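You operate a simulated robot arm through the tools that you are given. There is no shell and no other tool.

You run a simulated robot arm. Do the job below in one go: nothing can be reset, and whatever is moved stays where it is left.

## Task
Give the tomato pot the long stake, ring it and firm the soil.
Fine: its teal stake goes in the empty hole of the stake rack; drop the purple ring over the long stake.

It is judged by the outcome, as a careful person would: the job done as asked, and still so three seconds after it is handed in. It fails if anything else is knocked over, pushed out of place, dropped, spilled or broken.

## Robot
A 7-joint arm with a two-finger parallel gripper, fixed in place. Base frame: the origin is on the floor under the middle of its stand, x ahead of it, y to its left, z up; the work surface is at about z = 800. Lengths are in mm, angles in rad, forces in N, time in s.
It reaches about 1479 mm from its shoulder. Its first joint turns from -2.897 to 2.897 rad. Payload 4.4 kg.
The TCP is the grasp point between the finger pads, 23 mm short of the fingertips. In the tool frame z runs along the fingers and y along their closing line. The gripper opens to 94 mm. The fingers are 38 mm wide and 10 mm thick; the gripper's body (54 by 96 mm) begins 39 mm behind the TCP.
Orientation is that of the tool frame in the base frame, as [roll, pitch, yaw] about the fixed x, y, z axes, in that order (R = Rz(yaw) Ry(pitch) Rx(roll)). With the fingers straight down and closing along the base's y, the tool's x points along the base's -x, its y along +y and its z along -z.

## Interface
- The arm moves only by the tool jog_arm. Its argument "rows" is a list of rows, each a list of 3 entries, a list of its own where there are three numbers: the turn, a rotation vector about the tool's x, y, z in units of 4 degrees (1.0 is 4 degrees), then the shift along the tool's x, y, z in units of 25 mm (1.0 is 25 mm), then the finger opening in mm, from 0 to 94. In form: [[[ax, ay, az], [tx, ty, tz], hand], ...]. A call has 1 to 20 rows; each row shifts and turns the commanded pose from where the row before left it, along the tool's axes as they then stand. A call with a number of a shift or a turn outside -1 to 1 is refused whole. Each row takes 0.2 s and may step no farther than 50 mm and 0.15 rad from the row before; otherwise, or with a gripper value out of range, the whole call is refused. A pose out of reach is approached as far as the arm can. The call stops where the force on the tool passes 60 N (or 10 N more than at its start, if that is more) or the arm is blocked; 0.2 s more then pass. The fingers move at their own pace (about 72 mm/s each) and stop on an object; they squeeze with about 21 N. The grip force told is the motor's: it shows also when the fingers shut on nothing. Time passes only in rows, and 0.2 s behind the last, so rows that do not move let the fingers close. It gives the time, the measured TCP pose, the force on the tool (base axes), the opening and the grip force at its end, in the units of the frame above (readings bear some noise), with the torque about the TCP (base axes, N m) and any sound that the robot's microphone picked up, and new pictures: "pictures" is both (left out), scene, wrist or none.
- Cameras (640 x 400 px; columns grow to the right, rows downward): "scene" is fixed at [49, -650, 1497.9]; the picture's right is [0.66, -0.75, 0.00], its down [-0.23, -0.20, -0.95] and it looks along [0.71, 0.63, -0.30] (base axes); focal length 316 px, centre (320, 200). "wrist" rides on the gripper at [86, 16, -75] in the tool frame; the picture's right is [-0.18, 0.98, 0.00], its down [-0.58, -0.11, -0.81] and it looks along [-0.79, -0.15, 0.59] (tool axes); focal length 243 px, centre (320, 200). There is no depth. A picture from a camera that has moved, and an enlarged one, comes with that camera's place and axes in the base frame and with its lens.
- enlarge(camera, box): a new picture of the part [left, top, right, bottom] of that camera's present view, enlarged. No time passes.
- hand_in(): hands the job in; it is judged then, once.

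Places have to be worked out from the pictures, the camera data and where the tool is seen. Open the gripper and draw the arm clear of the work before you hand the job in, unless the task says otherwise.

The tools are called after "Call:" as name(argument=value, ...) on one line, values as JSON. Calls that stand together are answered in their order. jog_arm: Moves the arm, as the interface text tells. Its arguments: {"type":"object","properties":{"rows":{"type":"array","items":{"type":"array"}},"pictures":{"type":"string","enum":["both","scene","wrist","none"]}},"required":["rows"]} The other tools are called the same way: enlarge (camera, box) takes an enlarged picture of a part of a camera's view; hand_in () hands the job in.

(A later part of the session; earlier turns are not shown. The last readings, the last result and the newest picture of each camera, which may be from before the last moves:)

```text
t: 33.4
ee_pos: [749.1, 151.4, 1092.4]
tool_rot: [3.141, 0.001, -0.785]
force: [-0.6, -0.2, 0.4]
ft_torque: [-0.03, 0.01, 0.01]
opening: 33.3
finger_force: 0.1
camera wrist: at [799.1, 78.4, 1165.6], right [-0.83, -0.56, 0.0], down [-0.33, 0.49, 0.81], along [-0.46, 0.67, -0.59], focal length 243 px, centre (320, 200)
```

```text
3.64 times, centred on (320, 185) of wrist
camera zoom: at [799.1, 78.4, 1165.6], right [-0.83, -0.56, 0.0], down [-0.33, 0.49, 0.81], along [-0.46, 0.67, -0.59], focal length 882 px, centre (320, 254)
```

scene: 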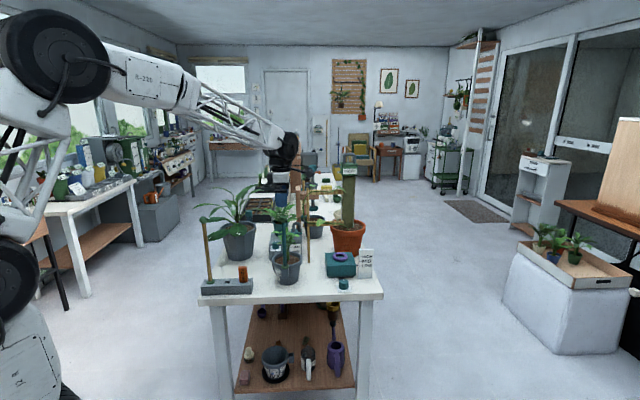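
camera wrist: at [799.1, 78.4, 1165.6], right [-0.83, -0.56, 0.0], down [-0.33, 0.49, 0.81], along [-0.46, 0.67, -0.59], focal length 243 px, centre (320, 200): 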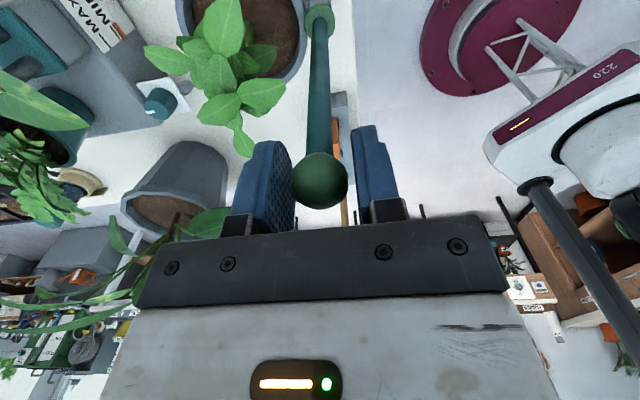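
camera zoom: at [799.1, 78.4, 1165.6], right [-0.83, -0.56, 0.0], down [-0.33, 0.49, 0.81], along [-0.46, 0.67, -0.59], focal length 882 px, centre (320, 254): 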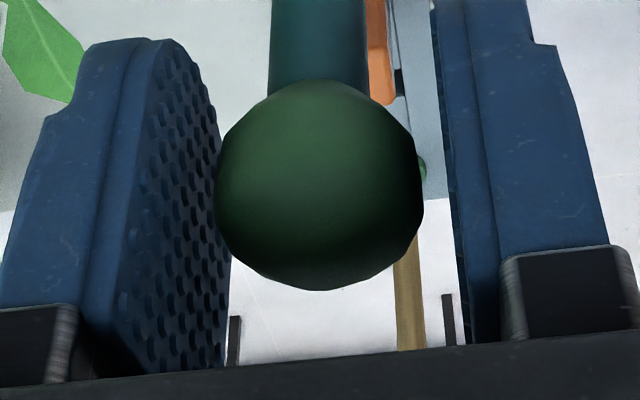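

The ball now sits centred between the pads (column 319). I close the grip gently in steps and read force.

Call:
jog_arm(rows=[[[0, 0, 0], [0, 0, 0], 29], [[0, 0, 0], [0, 0, 0], 26], [[0, 0, 0], [0, 0, 0], 22], [[0, 0, 0], [0, 0, 0], 16], [[0, 0, 0], [0, 0, 0], 10], [[0, 0, 0], [0, 0, 0], 10]], pictures="wrist")

Call:
enlarge(camera="wrist", box=[270, 130, 370, 240])

```text
t: 34.8
ee_pos: [749.4, 151.3, 1092.6]
tool_rot: [3.14, 0.0, -0.786]
force: [0.4, 0.1, -0.5]
ft_torque: [0.01, 0.0, 0.01]
opening: 24.2
finger_force: 21.1
camera wrist: at [799.1, 78.4, 1165.6], right [-0.83, -0.56, 0.0], down [-0.33, 0.49, 0.81], along [-0.46, 0.67, -0.59], focal length 243 px, centre (320, 200)
```

wrist: 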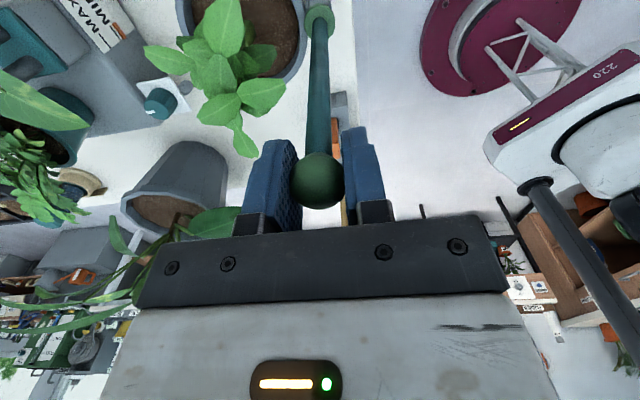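

```text
3.64 times, centred on (320, 185) of wrist
camera zoom: at [799.1, 78.4, 1165.6], right [-0.83, -0.56, 0.0], down [-0.33, 0.49, 0.81], along [-0.46, 0.67, -0.59], focal length 882 px, centre (320, 254)
```

zoom: 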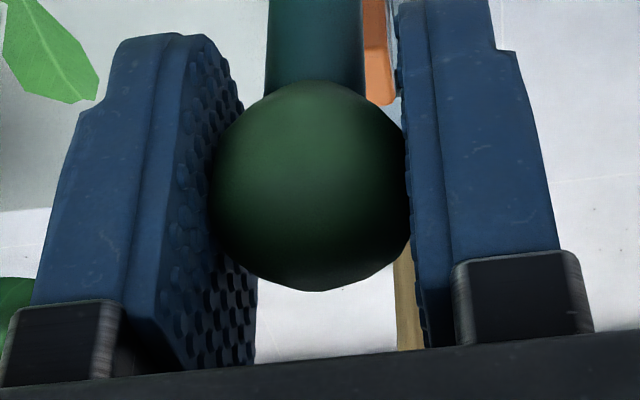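

Gripped (opening 24.2 mm, 21 N) with negligible side force. Lift straight up slowly and watch the force and the peg.

Call:
jog_arm(rows=[[[0, 0, 0], [0, 0, -0.2], 10], [[0, 0, 0], [0, 0, -0.4], 10], [[0, 0, 0], [0, 0, -0.4], 10], [[0, 0, 0], [0, 0, -0.4], 10], [[0, 0, 0], [0, 0, -0.4], 10]], pictures="both")

Call:
enlarge(camera="scene", box=[245, 180, 335, 300])

Call:
enlarge(camera="wrist", box=[260, 0, 380, 130])

```text
t: 36.0
ee_pos: [749.5, 151.7, 1136.7]
tool_rot: [-3.14, 0.001, -0.786]
force: [-0.6, 0.3, -0.6]
ft_torque: [0.03, -0.02, 0.02]
opening: 24.2
finger_force: 20.9
camera wrist: at [799.9, 78.6, 1210.6], right [-0.83, -0.56, 0.0], down [-0.33, 0.49, 0.81], along [-0.46, 0.67, -0.59], focal length 243 px, centre (320, 200)
```

scene: 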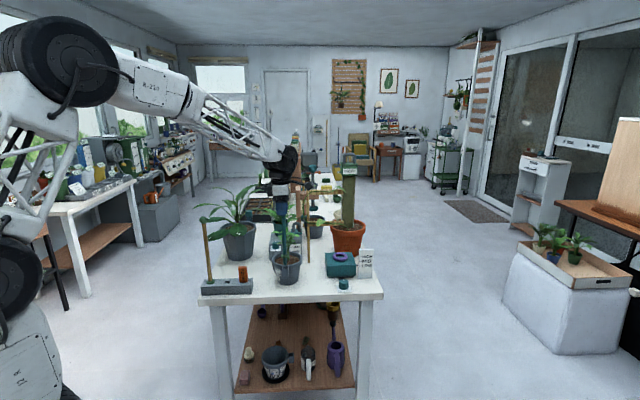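
wrist: 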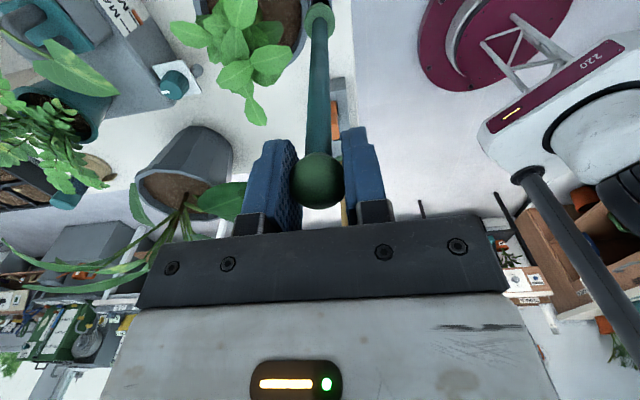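

```text
3.33 times, centred on (290, 240) of scene
camera zoom: at [49.0, -650.0, 1497.9], right [0.66, -0.75, 0.0], down [-0.23, -0.2, -0.95], along [0.71, 0.63, -0.3], focal length 1053 px, centre (420, 67)
```

zoom: 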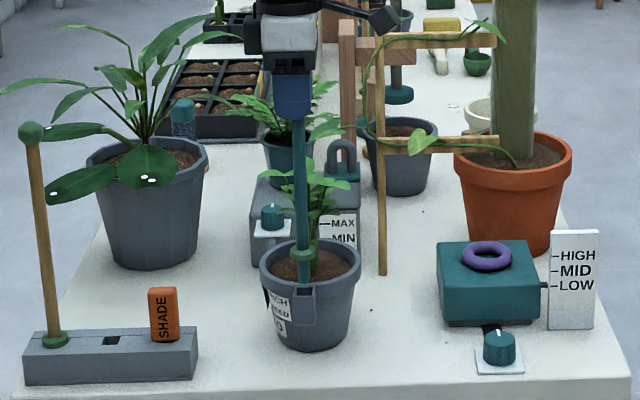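

```text
3.08 times, centred on (320, 65) of wrist
camera zoom: at [799.9, 78.6, 1210.6], right [-0.83, -0.56, 0.0], down [-0.33, 0.49, 0.81], along [-0.46, 0.67, -0.59], focal length 746 px, centre (320, 615)
```

zoom: 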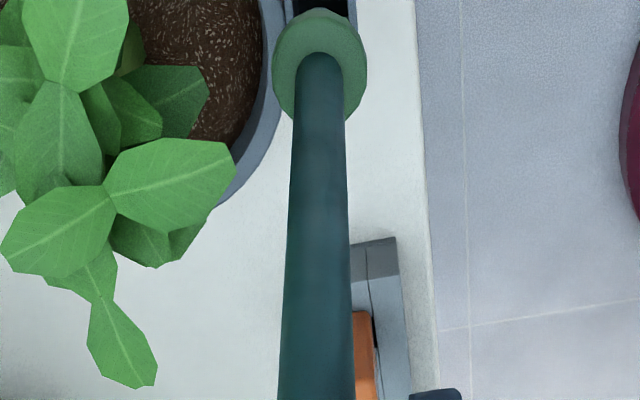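

Teal stake is lifting freely. I zoom the scene camera on the peg to see its length.

Call:
enlarge(camera="scene", box=[268, 235, 306, 285])

Call:
enlarge(camera="wrist", box=[300, 0, 345, 50])

```text
8.00 times, centred on (287, 260) of scene
camera zoom: at [49.0, -650.0, 1497.9], right [0.66, -0.75, 0.0], down [-0.23, -0.2, -0.95], along [0.71, 0.63, -0.3], focal length 2527 px, centre (584, -280)
```

zoom: 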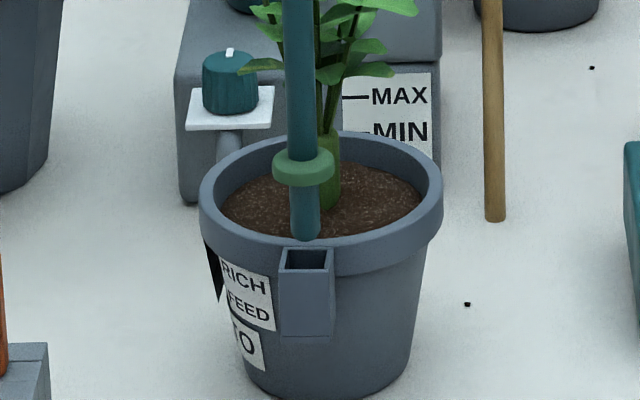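

```text
8.00 times, centred on (322, 25) of wrist
camera zoom: at [799.9, 78.6, 1210.6], right [-0.83, -0.56, 0.0], down [-0.33, 0.49, 0.81], along [-0.46, 0.67, -0.59], focal length 1941 px, centre (300, 1600)
```

zoom: 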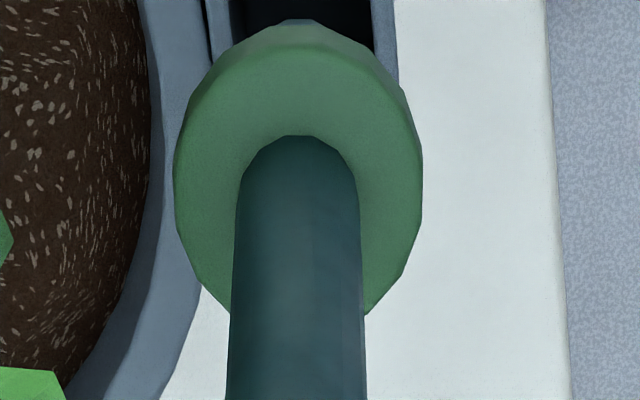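

The peg is round (~14 mm) and ~25 mm long, and the socket/hole are ~20 mm square, so there's good clearance and no yaw constraint. I lift more, swing slightly toward the robot away from the leaves, carry it along the table edge to above the empty hole at about (602,311).

Call:
jog_arm(rows=[[[0, 0, 0], [0, 0, -0.8], 10], [[0, 0, 0], [0, 0.3, -0.8], 10], [[0, 0, 0], [0, 0.9, 0], 10], [[0, 0, 0], [-0.6, 0, 0], 10], [[0, 0, 0], [-0.9, 0, 0], 10], [[0, 0, 0], [-0.9, 0, 0], 10], [[0, 0, 0], [-0.9, 0, 0], 10], [[0, 0, 0], [-0.9, 0, 0], 10], [[0, 0, 0], [-0.9, 0, 0], 10], [[0, 0, 0], [-0.9, 0, 0], 10], [[0, 0, 0], [-0.9, -0.3, 0], 10], [[0, 0, 0], [-0.9, -0.5, 0], 10], [[0, 0, 0], [-0.6, -0.5, 0], 10], [[0, 0, 0], [-0.32, -0.26, 0], 10], [[0, 0, 0], [0, 0, 0], 10], [[0, 0, 0], [0, 0, 0], 10]], pictures="both")

Call:
enlarge(camera="scene", box=[190, 200, 280, 300])

Call:
enlarge(camera="wrist", box=[270, 0, 370, 110])

```text
t: 39.4
ee_pos: [601.6, 312.7, 1175.5]
tool_rot: [-3.141, 0.0, -0.786]
force: [0.0, -0.2, -0.4]
ft_torque: [0.0, 0.0, 0.02]
opening: 24.2
finger_force: 21.4
camera wrist: at [651.4, 239.1, 1250.1], right [-0.83, -0.56, 0.0], down [-0.33, 0.49, 0.81], along [-0.46, 0.67, -0.59], focal length 243 px, centre (320, 200)
```

scene: 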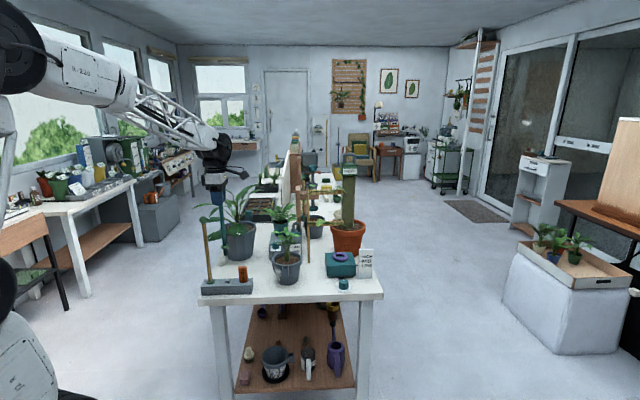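
wrist: 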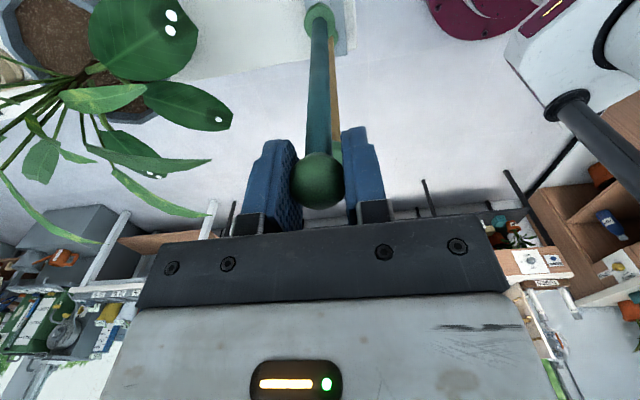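

```text
4.00 times, centred on (235, 250) of scene
camera zoom: at [49.0, -650.0, 1497.9], right [0.66, -0.75, 0.0], down [-0.23, -0.2, -0.95], along [0.71, 0.63, -0.3], focal length 1264 px, centre (660, 0)
```

zoom: 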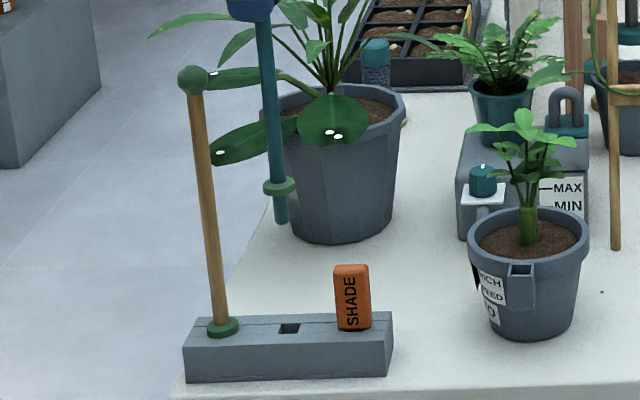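

```text
3.64 times, centred on (320, 55) of wrist
camera zoom: at [651.4, 239.1, 1250.1], right [-0.83, -0.56, 0.0], down [-0.33, 0.49, 0.81], along [-0.46, 0.67, -0.59], focal length 882 px, centre (320, 727)
```

zoom: 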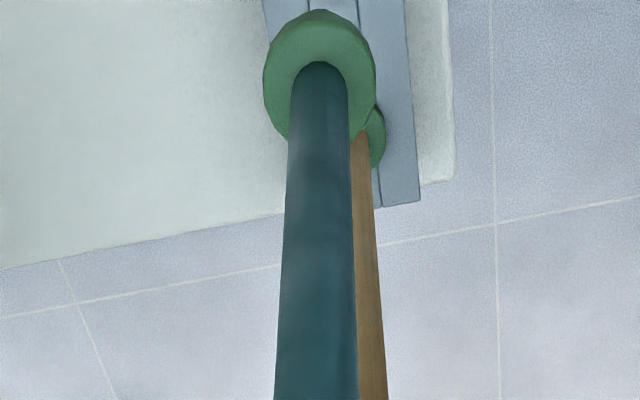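

The stake hangs nearly vertical above the rack. I zoom the scene view to compare the peg tip with the hole beneath.

Call:
enlarge(camera="scene", box=[198, 240, 250, 300])

Call:
enlarge(camera="wrist", box=[295, 0, 345, 50])

```text
6.67 times, centred on (224, 270) of scene
camera zoom: at [49.0, -650.0, 1497.9], right [0.66, -0.75, 0.0], down [-0.23, -0.2, -0.95], along [0.71, 0.63, -0.3], focal length 2106 px, centre (960, -267)
```

zoom: 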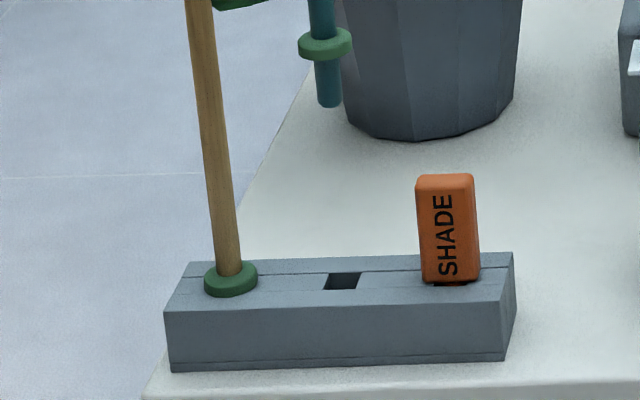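

```text
8.00 times, centred on (320, 25) of wrist
camera zoom: at [651.4, 239.1, 1250.1], right [-0.83, -0.56, 0.0], down [-0.33, 0.49, 0.81], along [-0.46, 0.67, -0.59], focal length 1941 px, centre (320, 1600)
```

zoom: 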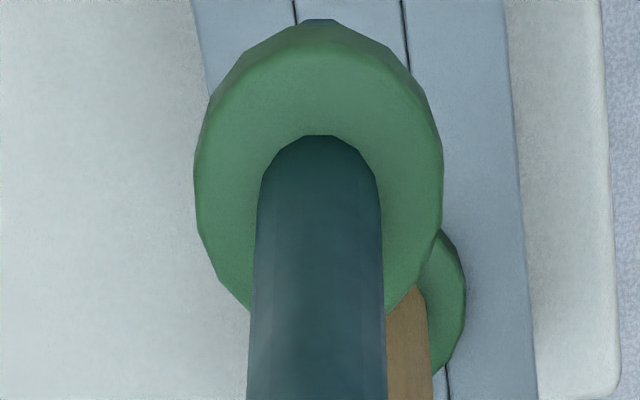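

The peg appears ~3 mm too far right (along the rack) and ~1.4 mm off across it, so I trim by those amounts and lower 95 mm to bring the tip just above the hole, then recheck.

Call:
jog_arm(rows=[[[0, 0, 0], [-0.128, 0.056, 0], 10], [[0, 0, 0], [0, 0, 0.76], 10], [[0, 0, 0], [0, 0, 0.76], 10], [[0, 0, 0], [0, 0, 0.76], 10], [[0, 0, 0], [0, 0, 0.76], 10], [[0, 0, 0], [0, 0, 0.6], 10], [[0, 0, 0], [0, 0, 0], 10], [[0, 0, 0], [0, 0, 0], 10]], pictures="none")

Call:
enlarge(camera="scene", box=[198, 240, 250, 300])

Call:
enlarge(camera="wrist", box=[270, 0, 370, 110])

```text
t: 41.2
ee_pos: [598.7, 314.2, 1084.4]
tool_rot: [3.14, 0.0, -0.786]
force: [-0.7, 0.5, -0.7]
ft_torque: [-0.04, -0.01, -0.03]
opening: 24.4
finger_force: 20.7
```

```text
6.67 times, centred on (224, 270) of scene
camera zoom: at [49.0, -650.0, 1497.9], right [0.66, -0.75, 0.0], down [-0.23, -0.2, -0.95], along [0.71, 0.63, -0.3], focal length 2106 px, centre (960, -267)
```

zoom: 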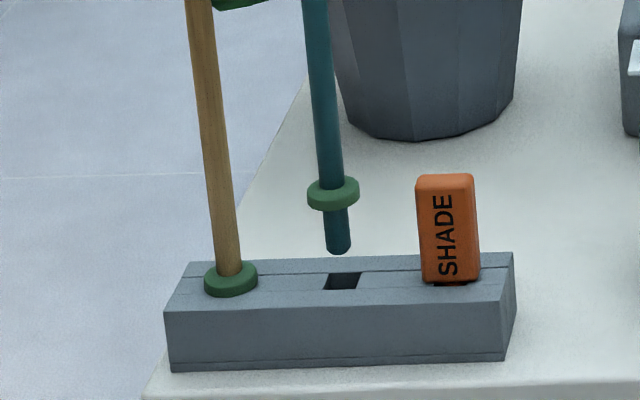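

```text
3.64 times, centred on (320, 55) of wrist
camera zoom: at [647.9, 240.0, 1158.9], right [-0.83, -0.56, 0.0], down [-0.33, 0.49, 0.81], along [-0.46, 0.67, -0.59], focal length 882 px, centre (320, 727)
```

zoom: 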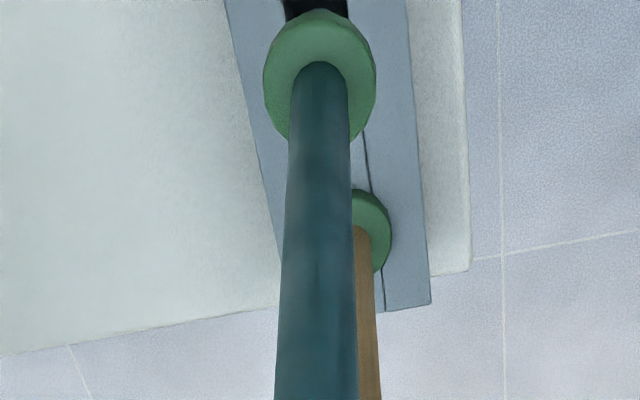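

Tip and hole now agree within ~1 mm in both views. I nudge 1 mm along the rack and lower in small steps, checking force.

Call:
jog_arm(rows=[[[0, 0, 0], [0.04, 0, 0.2], 10], [[0, 0, 0], [0, 0, 0.2], 10], [[0, 0, 0], [0, 0, 0.2], 10], [[0, 0, 0], [0, 0, 0.2], 10]], pictures="none")

Call:
enlarge(camera="scene", box=[198, 240, 250, 300])

```text
t: 42.2
ee_pos: [598.9, 313.2, 1063.9]
tool_rot: [-3.141, -0.001, -0.786]
force: [0.2, -0.2, -0.1]
ft_torque: [0.05, 0.01, 0.0]
opening: 24.4
finger_force: 21.1
```

```text
6.67 times, centred on (224, 270) of scene
camera zoom: at [49.0, -650.0, 1497.9], right [0.66, -0.75, 0.0], down [-0.23, -0.2, -0.95], along [0.71, 0.63, -0.3], focal length 2106 px, centre (960, -267)
```

zoom: 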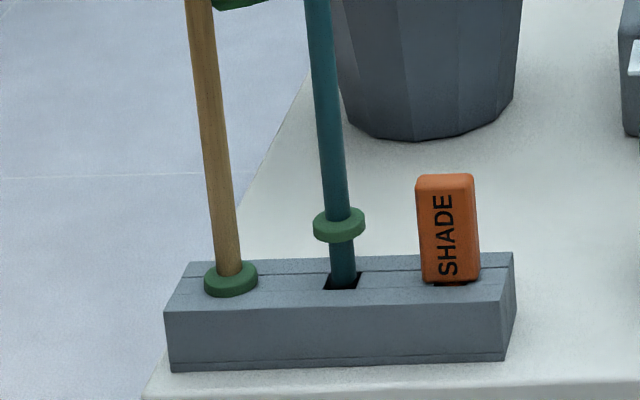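

The tip is entering the hole with no force. Continue lowering 20 mm.

Call:
jog_arm(rows=[[[0, 0, 0], [0, 0, 0.2], 10], [[0, 0, 0], [0, 0, 0.2], 10], [[0, 0, 0], [0, 0, 0.2], 10], [[0, 0, 0], [0, 0, 0.2], 10]], pictures="none")

Call:
enlarge(camera="scene", box=[198, 240, 250, 300])

```text
t: 43.2
ee_pos: [600.4, 312.2, 1044.6]
tool_rot: [3.141, 0.0, -0.787]
force: [0.2, -0.4, -0.4]
ft_torque: [0.01, 0.01, -0.01]
opening: 24.3
finger_force: 20.5
```

```text
6.67 times, centred on (224, 270) of scene
camera zoom: at [49.0, -650.0, 1497.9], right [0.66, -0.75, 0.0], down [-0.23, -0.2, -0.95], along [0.71, 0.63, -0.3], focal length 2106 px, centre (960, -267)
```

zoom: 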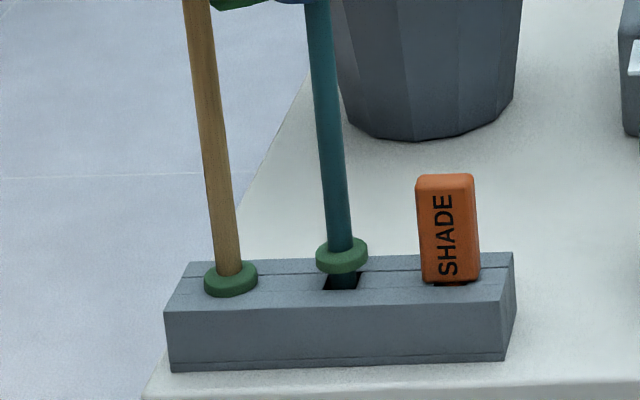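

The long stake's top seems to have shifted by a few pixels; I check whether the gripper is touching it before going on.

Call:
enlarge(camera="scene", box=[190, 190, 250, 260])

Call:
enlarge(camera="wrist", box=[260, 100, 400, 240])

```text
5.71 times, centred on (220, 225) of scene
camera zoom: at [49.0, -650.0, 1497.9], right [0.66, -0.75, 0.0], down [-0.23, -0.2, -0.95], along [0.71, 0.63, -0.3], focal length 1805 px, centre (891, 57)
```

zoom: 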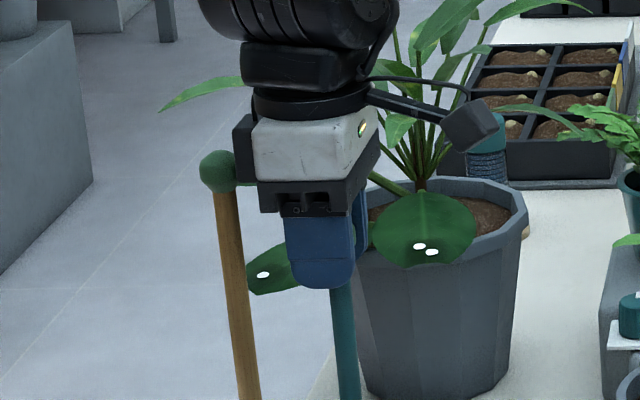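

```text
2.86 times, centred on (330, 170) of wrist
camera zoom: at [649.0, 239.5, 1119.1], right [-0.83, -0.56, 0.0], down [-0.33, 0.49, 0.81], along [-0.46, 0.67, -0.59], focal length 693 px, centre (291, 286)
```

zoom: 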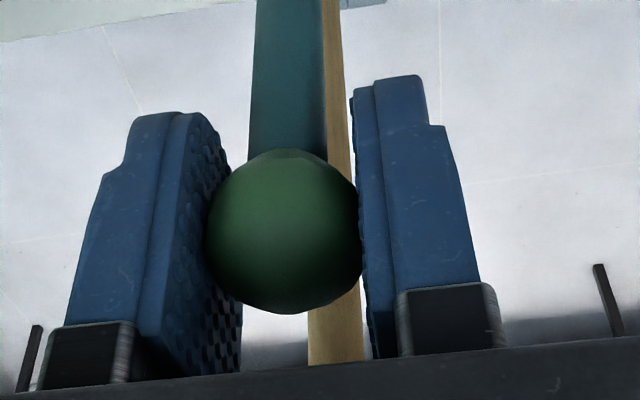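

A black box on the back of the gripper is just brushing the long stake's ball (force ≈0, stake only leaning ~0.5°). I move 2 mm away along the rack (within the hole's play) and lower another 10 mm.

Call:
jog_arm(rows=[[[0, 0, 0], [0.08, 0, 0], 10], [[0, 0, 0], [0, 0, 0.2], 10], [[0, 0, 0], [0, 0, 0.2], 10]], pictures="none")

Call:
enlarge(camera="scene", box=[190, 190, 270, 300])

Call:
enlarge(camera="scene", box=[198, 240, 250, 300])

```text
t: 44.0
ee_pos: [599.9, 310.7, 1034.8]
tool_rot: [-3.141, 0.0, -0.785]
force: [-0.4, 0.6, 0.9]
ft_torque: [0.17, 0.18, -0.04]
opening: 24.3
finger_force: 20.8
```

```text
3.64 times, centred on (230, 245) of scene
camera zoom: at [49.0, -650.0, 1497.9], right [0.66, -0.75, 0.0], down [-0.23, -0.2, -0.95], along [0.71, 0.63, -0.3], focal length 1149 px, centre (647, 36)
```

zoom: 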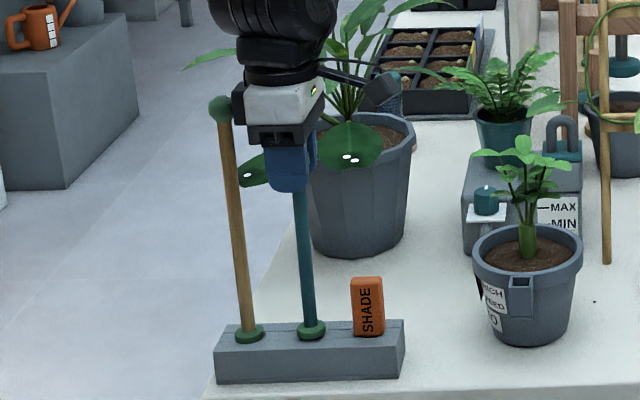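

```text
6.67 times, centred on (224, 270) of scene
camera zoom: at [49.0, -650.0, 1497.9], right [0.66, -0.75, 0.0], down [-0.23, -0.2, -0.95], along [0.71, 0.63, -0.3], focal length 2106 px, centre (960, -267)
```

zoom: 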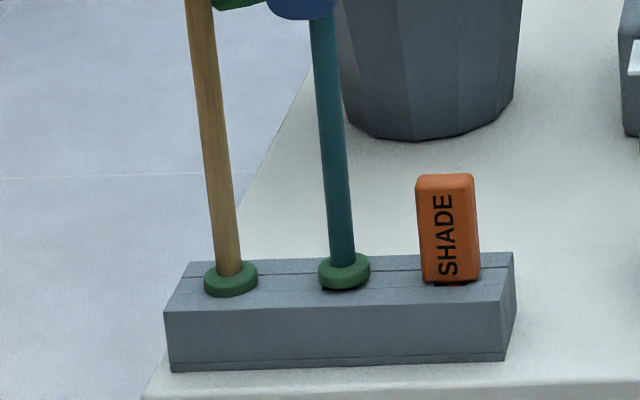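

Nearly seated with a slight side load from the 2 mm offset. I ease back 1 mm, lower 2 mm more, then open the fingers.

Call:
jog_arm(rows=[[[0, 0, 0], [-0.04, 0, 0.04], 10], [[0, 0, 0], [0, 0, 0.04], 10], [[0, 0, 0], [0, 0, 0], 10]], pictures="none")

Call:
enlarge(camera="scene", box=[198, 240, 250, 300])

```text
t: 44.8
ee_pos: [600.0, 312.4, 1032.2]
tool_rot: [-3.141, 0.001, -0.785]
force: [-0.1, -0.5, -1.1]
ft_torque: [-0.03, 0.03, -0.02]
opening: 24.2
finger_force: 21.4
```

```text
6.67 times, centred on (224, 270) of scene
camera zoom: at [49.0, -650.0, 1497.9], right [0.66, -0.75, 0.0], down [-0.23, -0.2, -0.95], along [0.71, 0.63, -0.3], focal length 2106 px, centre (960, -267)
```

zoom: 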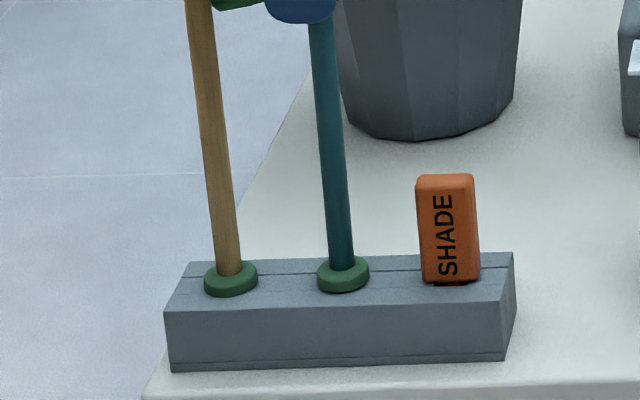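

The collar is at the rack surface. I open the fingers gently to 44 mm and check the stake stays put.

Call:
jog_arm(rows=[[[0, 0, 0], [0, 0, 0], 26], [[0, 0, 0], [0, 0, 0], 30], [[0, 0, 0], [0, 0, 0], 36], [[0, 0, 0], [0, 0, 0], 44], [[0, 0, 0], [0, 0, 0], 44]], pictures="none")

Call:
enlarge(camera="scene", box=[190, 190, 270, 300])

Call:
enlarge(camera="wrist", box=[260, 100, 400, 240])

```text
t: 46.0
ee_pos: [600.0, 312.1, 1033.2]
tool_rot: [3.141, -0.001, -0.785]
force: [0.3, -0.6, 0.7]
ft_torque: [-0.03, 0.02, -0.04]
opening: 43.9
finger_force: 0.2
```

```text
3.64 times, centred on (230, 245) of scene
camera zoom: at [49.0, -650.0, 1497.9], right [0.66, -0.75, 0.0], down [-0.23, -0.2, -0.95], along [0.71, 0.63, -0.3], focal length 1149 px, centre (647, 36)
```

zoom: 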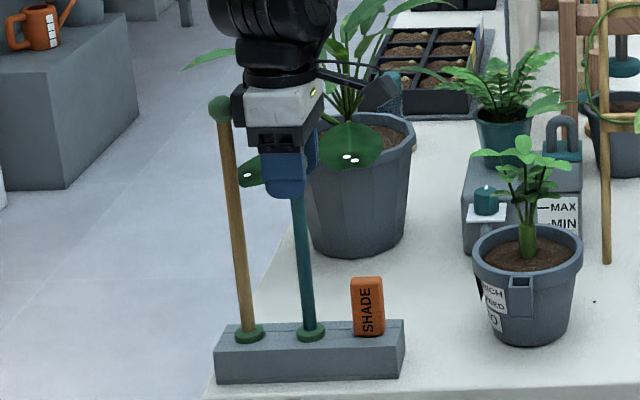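

```text
2.86 times, centred on (330, 170) of wrist
camera zoom: at [650.0, 238.7, 1107.3], right [-0.83, -0.56, 0.0], down [-0.33, 0.49, 0.81], along [-0.46, 0.67, -0.59], focal length 693 px, centre (291, 286)
```

zoom: 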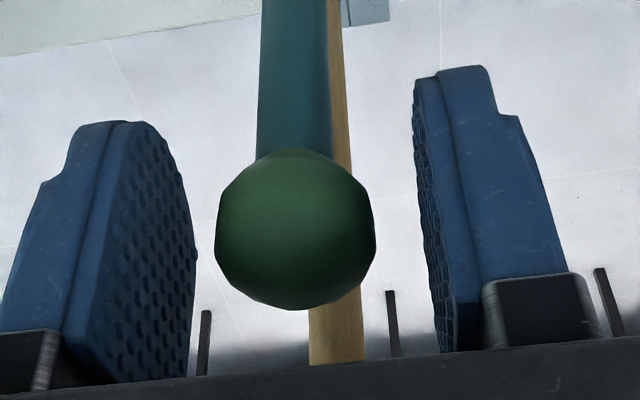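

Teal stake is seated and stands alone. I rise straight up well above the long stake's ball, then shift 62 mm along the rack to hover over the long stake.

Call:
jog_arm(rows=[[[0, 0, 0], [0.04, 0, -0.4], 44], [[0, 0, 0], [0, 0, -0.8], 44], [[0, 0, 0], [0, 0, -0.8], 44], [[0, 0, 0], [0, 0, -0.8], 44], [[0, 0, 0], [0, 0, -0.8], 50], [[0, 0, 0], [0, 0, -0.8], 60], [[0, 0, 0], [0, 0, -0.8], 70], [[0, 0, 0], [0, 0, -0.8], 94], [[0, 0, 0], [-0.84, 0, 0], 94], [[0, 0, 0], [-0.84, 0, 0], 94], [[0, 0, 0], [-0.84, 0, 0], 94], [[0, 0, 0], [0, 0, 0], 94]], pictures="both")

Call:
enlarge(camera="wrist", box=[260, 0, 380, 150])

Call:
enlarge(camera="scene", box=[190, 190, 270, 300])

```text
t: 48.6
ee_pos: [556.0, 356.7, 1183.2]
tool_rot: [-3.141, 0.001, -0.785]
force: [-0.9, -0.3, 0.4]
ft_torque: [0.02, 0.02, 0.02]
opening: 94.1
finger_force: 0.0
camera wrist: at [605.9, 283.2, 1257.8], right [-0.83, -0.56, 0.0], down [-0.33, 0.49, 0.81], along [-0.46, 0.67, -0.59], focal length 243 px, centre (320, 200)
```

scene: 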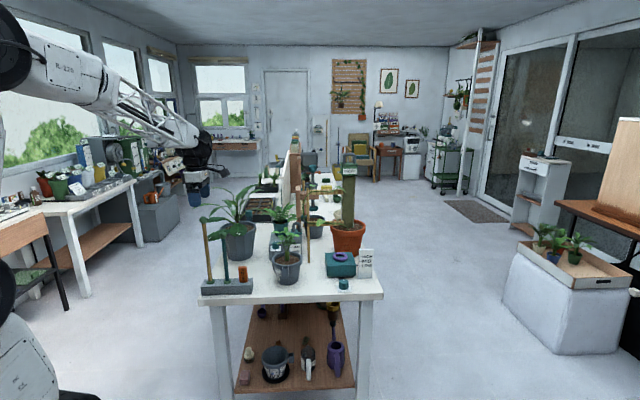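
wrist: 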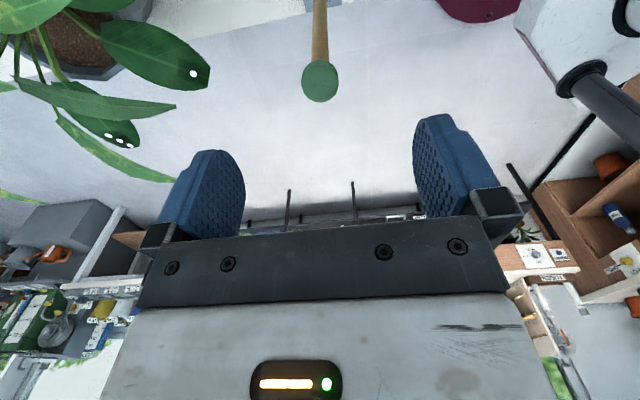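

```text
2.67 times, centred on (320, 75) of wrist
camera zoom: at [605.9, 283.2, 1257.8], right [-0.83, -0.56, 0.0], down [-0.33, 0.49, 0.81], along [-0.46, 0.67, -0.59], focal length 647 px, centre (320, 533)
```

zoom: 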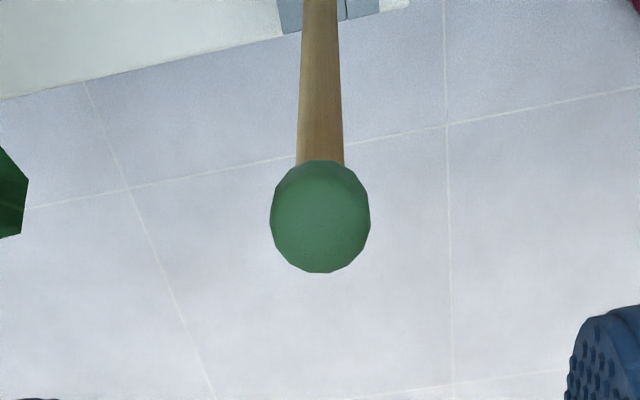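

```text
3.64 times, centred on (230, 245) of scene
camera zoom: at [49.0, -650.0, 1497.9], right [0.66, -0.75, 0.0], down [-0.23, -0.2, -0.95], along [0.71, 0.63, -0.3], focal length 1149 px, centre (647, 36)
```

zoom: 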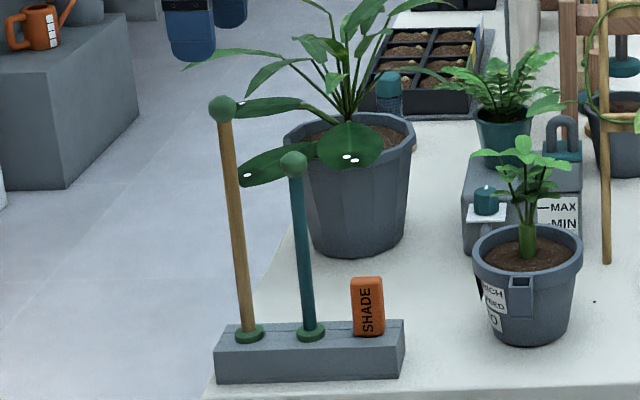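

Teal stake stands in the middle hole. Long stake's ball is centred under the TCP (col 320, h≈91). Descend 62 mm and recheck.

Call:
jog_arm(rows=[[[0, 0, 0], [0, 0, 0.83], 94], [[0, 0, 0], [0, 0, 0.83], 94], [[0, 0, 0], [0, 0, 0.84], 94]], pictures="none")

Call:
enlarge(camera="wrist", box=[260, 90, 380, 230])

```text
t: 49.4
ee_pos: [555.9, 355.8, 1121.3]
tool_rot: [3.141, 0.0, -0.783]
force: [-0.2, -0.6, 0.8]
ft_torque: [0.01, -0.05, -0.04]
opening: 94.1
finger_force: 0.0
```

```text
2.86 times, centred on (320, 160) of wrist
camera zoom: at [605.7, 282.6, 1196.1], right [-0.83, -0.56, 0.0], down [-0.33, 0.49, 0.81], along [-0.46, 0.67, -0.59], focal length 693 px, centre (320, 314)
```

zoom: 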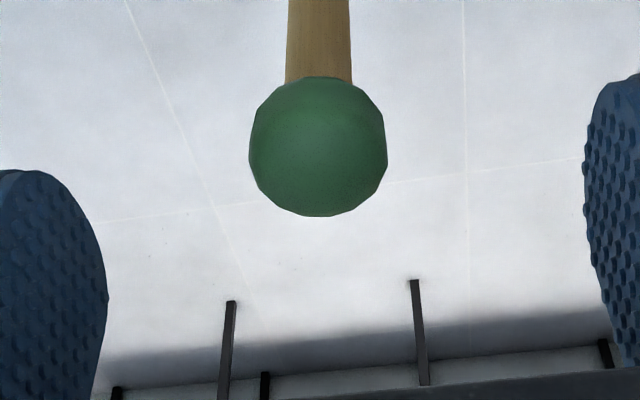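

Ball is aligned within ~2 mm; I trim (+1.8 mm, −0.5 mm), descend to ball centre and half-close to 33 mm to check centring.

Call:
jog_arm(rows=[[[0, 0, 0], [0.07, -0.02, 0.53], 94], [[0, 0, 0], [0, 0, 0.53], 94], [[0, 0, 0], [0, 0, 0], 60], [[0, 0, 0], [0, 0, 0], 45], [[0, 0, 0], [0, 0, 0], 33], [[0, 0, 0], [0, 0, 0], 33]], pictures="none")

Call:
enlarge(camera="wrist", box=[270, 130, 370, 240])

```text
t: 50.8
ee_pos: [557.9, 355.2, 1094.1]
tool_rot: [3.141, 0.0, -0.786]
force: [0.5, 0.2, 1.5]
ft_torque: [-0.03, 0.0, 0.01]
opening: 32.9
finger_force: 0.0
```

```text
3.64 times, centred on (320, 185) of wrist
camera zoom: at [607.5, 281.5, 1169.0], right [-0.83, -0.56, 0.0], down [-0.33, 0.49, 0.81], along [-0.46, 0.67, -0.59], focal length 882 px, centre (320, 254)
```

zoom: 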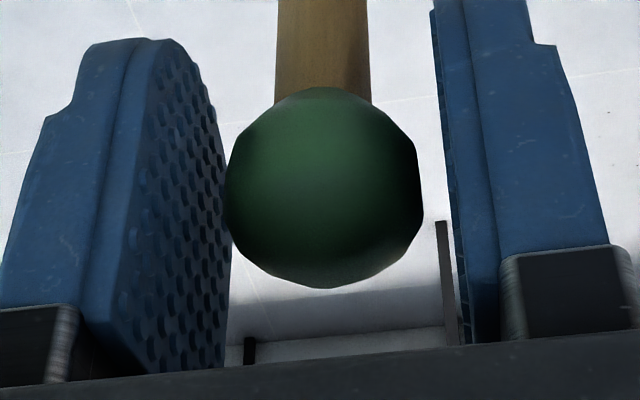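

Centred within ~0.6 mm; trim that and close gradually.

Call:
jog_arm(rows=[[[0, 0, 0], [0, 0.024, 0.04], 33], [[0, 0, 0], [0, 0, 0], 29], [[0, 0, 0], [0, 0, 0], 26], [[0, 0, 0], [0, 0, 0], 22], [[0, 0, 0], [0, 0, 0], 16], [[0, 0, 0], [0, 0, 0], 10], [[0, 0, 0], [0, 0, 0], 10]], pictures="none")

Call:
enlarge(camera="wrist", box=[270, 130, 370, 240])

Call:
enlarge(camera="scene", box=[190, 190, 270, 300])

```text
t: 52.4
ee_pos: [557.6, 354.7, 1093.5]
tool_rot: [3.141, 0.001, -0.786]
force: [0.3, -0.3, 0.1]
ft_torque: [0.02, -0.03, 0.0]
opening: 24.2
finger_force: 21.2
```

```text
3.64 times, centred on (320, 185) of wrist
camera zoom: at [607.2, 281.2, 1167.8], right [-0.83, -0.56, 0.0], down [-0.33, 0.49, 0.81], along [-0.46, 0.67, -0.59], focal length 882 px, centre (320, 254)
```

zoom: 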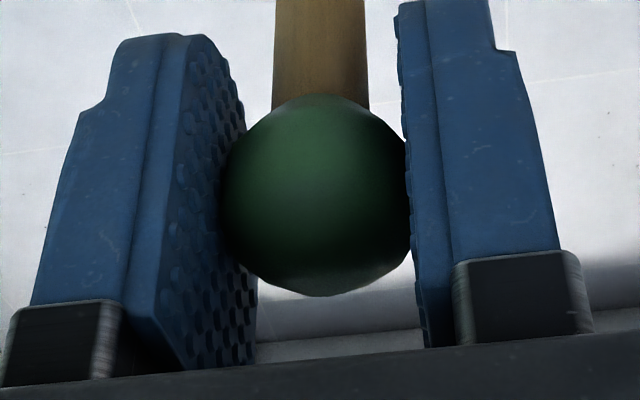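

```text
3.64 times, centred on (230, 245) of scene
camera zoom: at [49.0, -650.0, 1497.9], right [0.66, -0.75, 0.0], down [-0.23, -0.2, -0.95], along [0.71, 0.63, -0.3], focal length 1149 px, centre (647, 36)
```

zoom: 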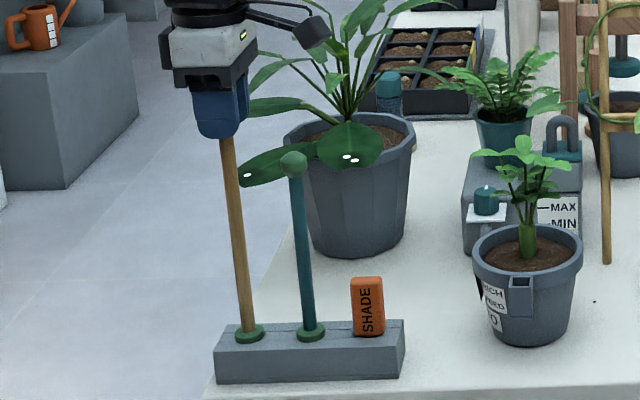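

Long stake gripped. I lift it 60 mm, check it's free, then move 80 mm toward the front of the table so it goes around the teal stake rather than through it.

Call:
jog_arm(rows=[[[0, 0, 0], [0, 0, -0.3], 10], [[0, 0, 0], [0, 0, -0.5], 10], [[0, 0, 0], [0, 0, -0.8], 10], [[0, 0, 0], [0, 0, -0.8], 10], [[0, 0, 0], [0, 0.8, 0], 10], [[0, 0, 0], [0, 0.8, 0], 10], [[0, 0, 0], [0, 0.8, 0], 10], [[0, 0, 0], [0, 0.8, 0], 10], [[0, 0, 0], [0, 0, -0.8], 10], [[0, 0, 0], [0, 0, -0.8], 10], [[0, 0, 0], [0, 0, -0.8], 10], [[0, 0, 0], [0, 0, 0], 10]], pictures="scene")

Call:
enlarge(camera="scene", box=[180, 160, 300, 310])

```text
t: 55.0
ee_pos: [501.4, 298.3, 1213.4]
tool_rot: [-3.141, 0.0, -0.785]
force: [-0.5, 0.1, 0.2]
ft_torque: [0.02, -0.01, -0.02]
opening: 24.0
finger_force: 20.9
```

scene: 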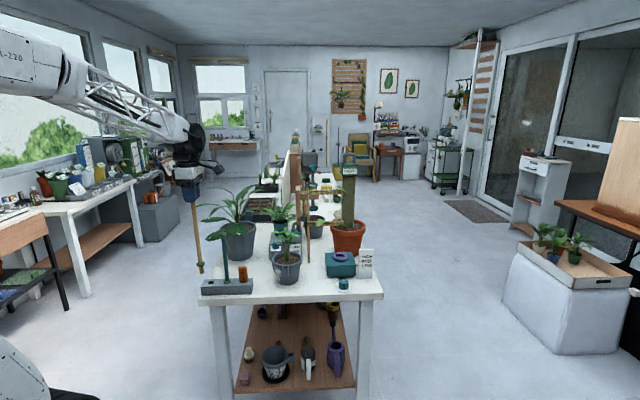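

```text
2.67 times, centred on (240, 235) of scene
camera zoom: at [49.0, -650.0, 1497.9], right [0.66, -0.75, 0.0], down [-0.23, -0.2, -0.95], along [0.71, 0.63, -0.3], focal length 842 px, centre (533, 107)
```

zoom: 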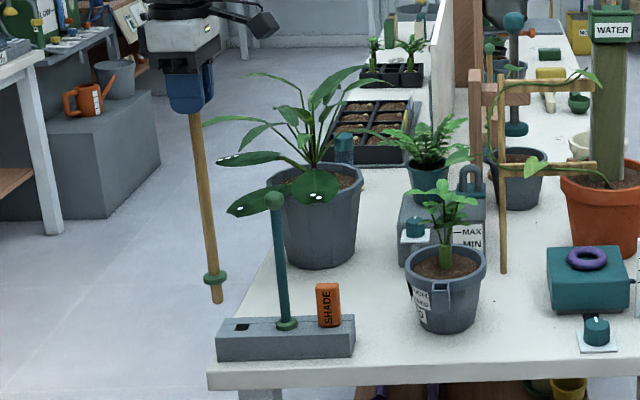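

The long stake came out cleanly and hangs straight; teal stake stands in the rack. Now I carry it along the front edge to beside the tomato pot (still ~70 mm in front of the socket).

Call:
jog_arm(rows=[[[0, 0, 0], [0.5, 0, 0], 10], [[0, 0, 0], [0.9, 0, 0], 10], [[0, 0, 0], [0.97, 0, 0], 10], [[0, 0, 0], [0.97, 0, 0], 10], [[0, 0, 0], [0.97, 0, 0], 10], [[0, 0, 0], [0.97, 0, 0], 10], [[0, 0, 0], [0.97, 0, 0], 10], [[0, 0, 0], [0.97, 0, 0], 10], [[0, 0, 0], [0.97, 0, 0], 10], [[0, 0, 0], [0.97, 0, 0], 10], [[0, 0, 0], [0.97, 0, 0], 10], [[0, 0, 0], [0.8, 0, 0], 10], [[0, 0, 0], [0.37, 0, 0], 10], [[0, 0, 0], [0, 0, 0], 10], [[0, 0, 0], [0, 0, 0], 10]], pictures="both")

Call:
enlarge(camera="scene", box=[240, 180, 330, 300])

Call:
enlarge(camera="wrist", box=[200, 0, 380, 130])

```text
t: 58.2
ee_pos: [700.6, 98.2, 1214.6]
tool_rot: [3.141, 0.001, -0.785]
force: [0.7, -0.4, 0.1]
ft_torque: [0.0, -0.01, -0.02]
opening: 24.5
finger_force: 20.7
camera wrist: at [750.2, 25.3, 1287.8], right [-0.83, -0.56, 0.0], down [-0.33, 0.49, 0.81], along [-0.46, 0.67, -0.59], focal length 243 px, centre (320, 200)
```

scene: 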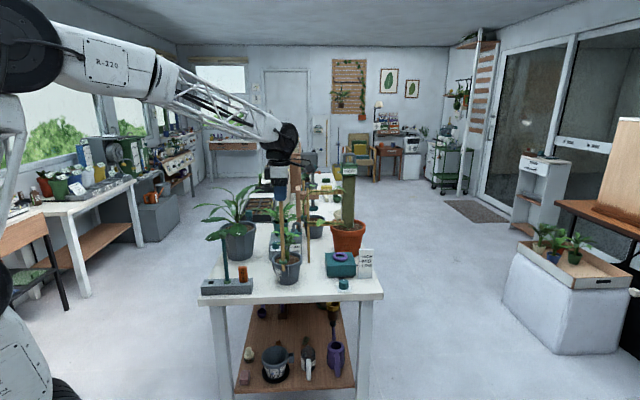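
wrist: 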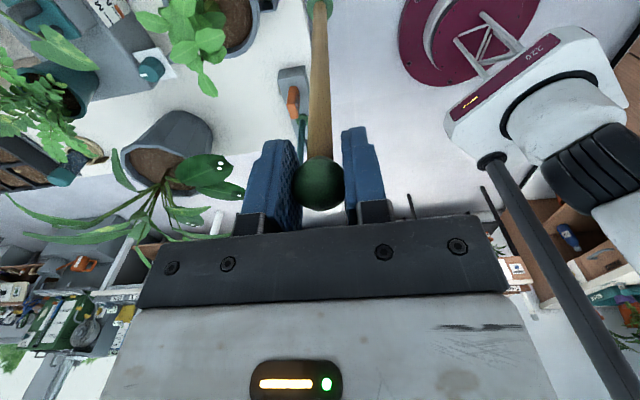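

```text
3.33 times, centred on (285, 240) of scene
camera zoom: at [49.0, -650.0, 1497.9], right [0.66, -0.75, 0.0], down [-0.23, -0.2, -0.95], along [0.71, 0.63, -0.3], focal length 1053 px, centre (437, 67)
```

zoom: 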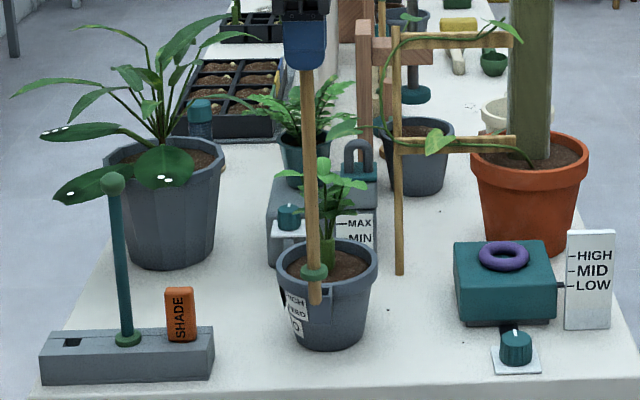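

```text
3.08 times, centred on (290, 65) of wrist
camera zoom: at [750.2, 25.3, 1287.8], right [-0.83, -0.56, 0.0], down [-0.33, 0.49, 0.81], along [-0.46, 0.67, -0.59], focal length 746 px, centre (412, 615)
```

zoom: 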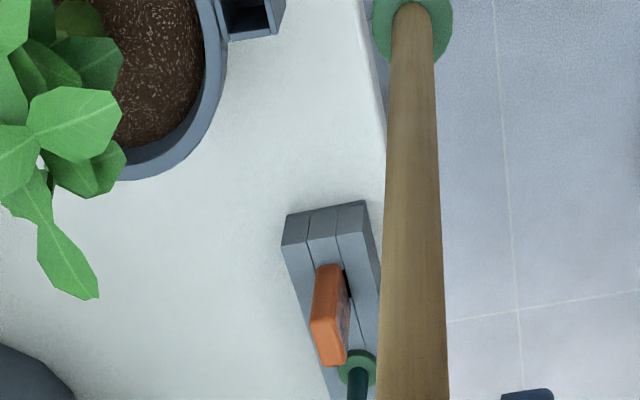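

Tip is ~25 mm above the rim level. I raise 15 mm more and move back over the socket, then compare peg and socket in both cameras.

Call:
jog_arm(rows=[[[0, 0, 0], [0, 0, -0.6], 10], [[0, 0, 0], [0, -0.6, 0], 10], [[0, 0, 0], [0, -0.9, 0], 10], [[0, 0, 0], [0, -0.8, 0], 10], [[0, 0, 0], [0, -0.59, 0], 10], [[0, 0, 0], [0, 0, 0], 10], [[0, 0, 0], [0, 0, 0], 10]], pictures="none")

Call:
enlarge(camera="scene", box=[260, 225, 312, 285])

Call:
enlarge(camera="wrist", box=[270, 0, 370, 110])

```text
t: 59.8
ee_pos: [753.0, 150.5, 1228.4]
tool_rot: [-3.141, 0.0, -0.787]
force: [-0.5, 0.8, -0.3]
ft_torque: [0.04, 0.02, 0.01]
opening: 24.4
finger_force: 21.3
```

```text
6.67 times, centred on (286, 255) of scene
camera zoom: at [49.0, -650.0, 1497.9], right [0.66, -0.75, 0.0], down [-0.23, -0.2, -0.95], along [0.71, 0.63, -0.3], focal length 2106 px, centre (547, -167)
```

zoom: 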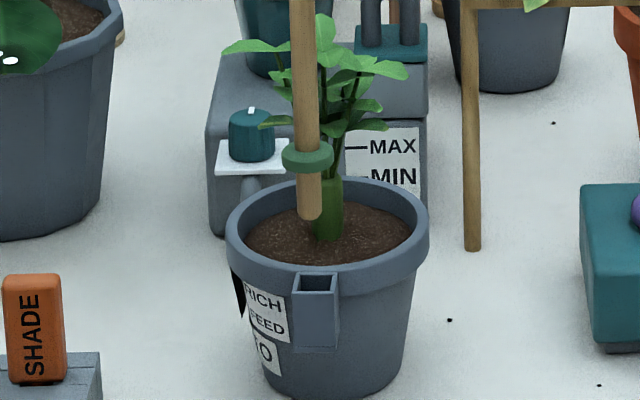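

```text
3.64 times, centred on (320, 55) of wrist
camera zoom: at [801.5, 76.4, 1302.5], right [-0.83, -0.56, 0.0], down [-0.33, 0.49, 0.81], along [-0.46, 0.67, -0.59], focal length 882 px, centre (320, 727)
```

zoom: 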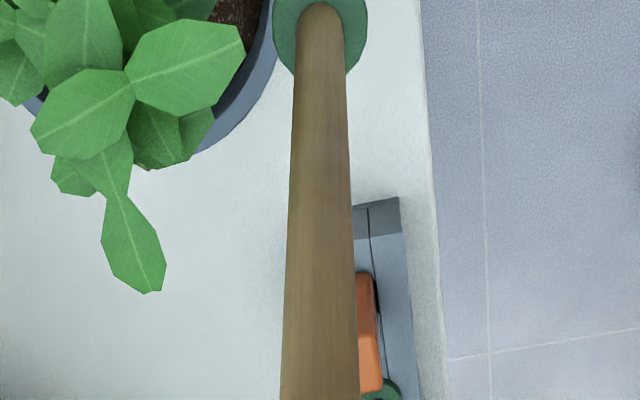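

I zoom in more for an accurate comparison of tip and socket opening.

Call:
enlarge(camera="scene", box=[272, 246, 298, 280])

```text
11.76 times, centred on (285, 263) of scene
camera zoom: at [49.0, -650.0, 1497.9], right [0.66, -0.75, 0.0], down [-0.23, -0.2, -0.95], along [0.71, 0.63, -0.3], focal length 3716 px, centre (732, -541)
```

zoom: 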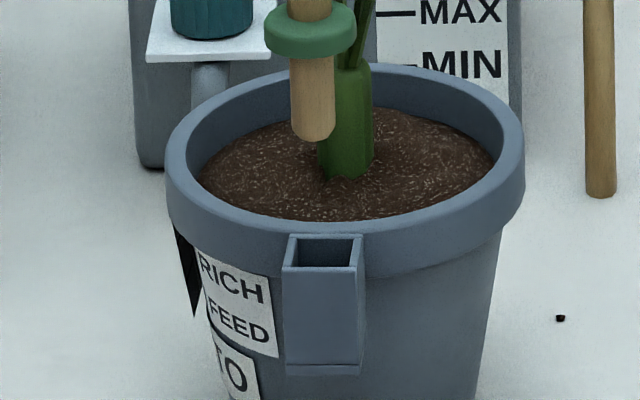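

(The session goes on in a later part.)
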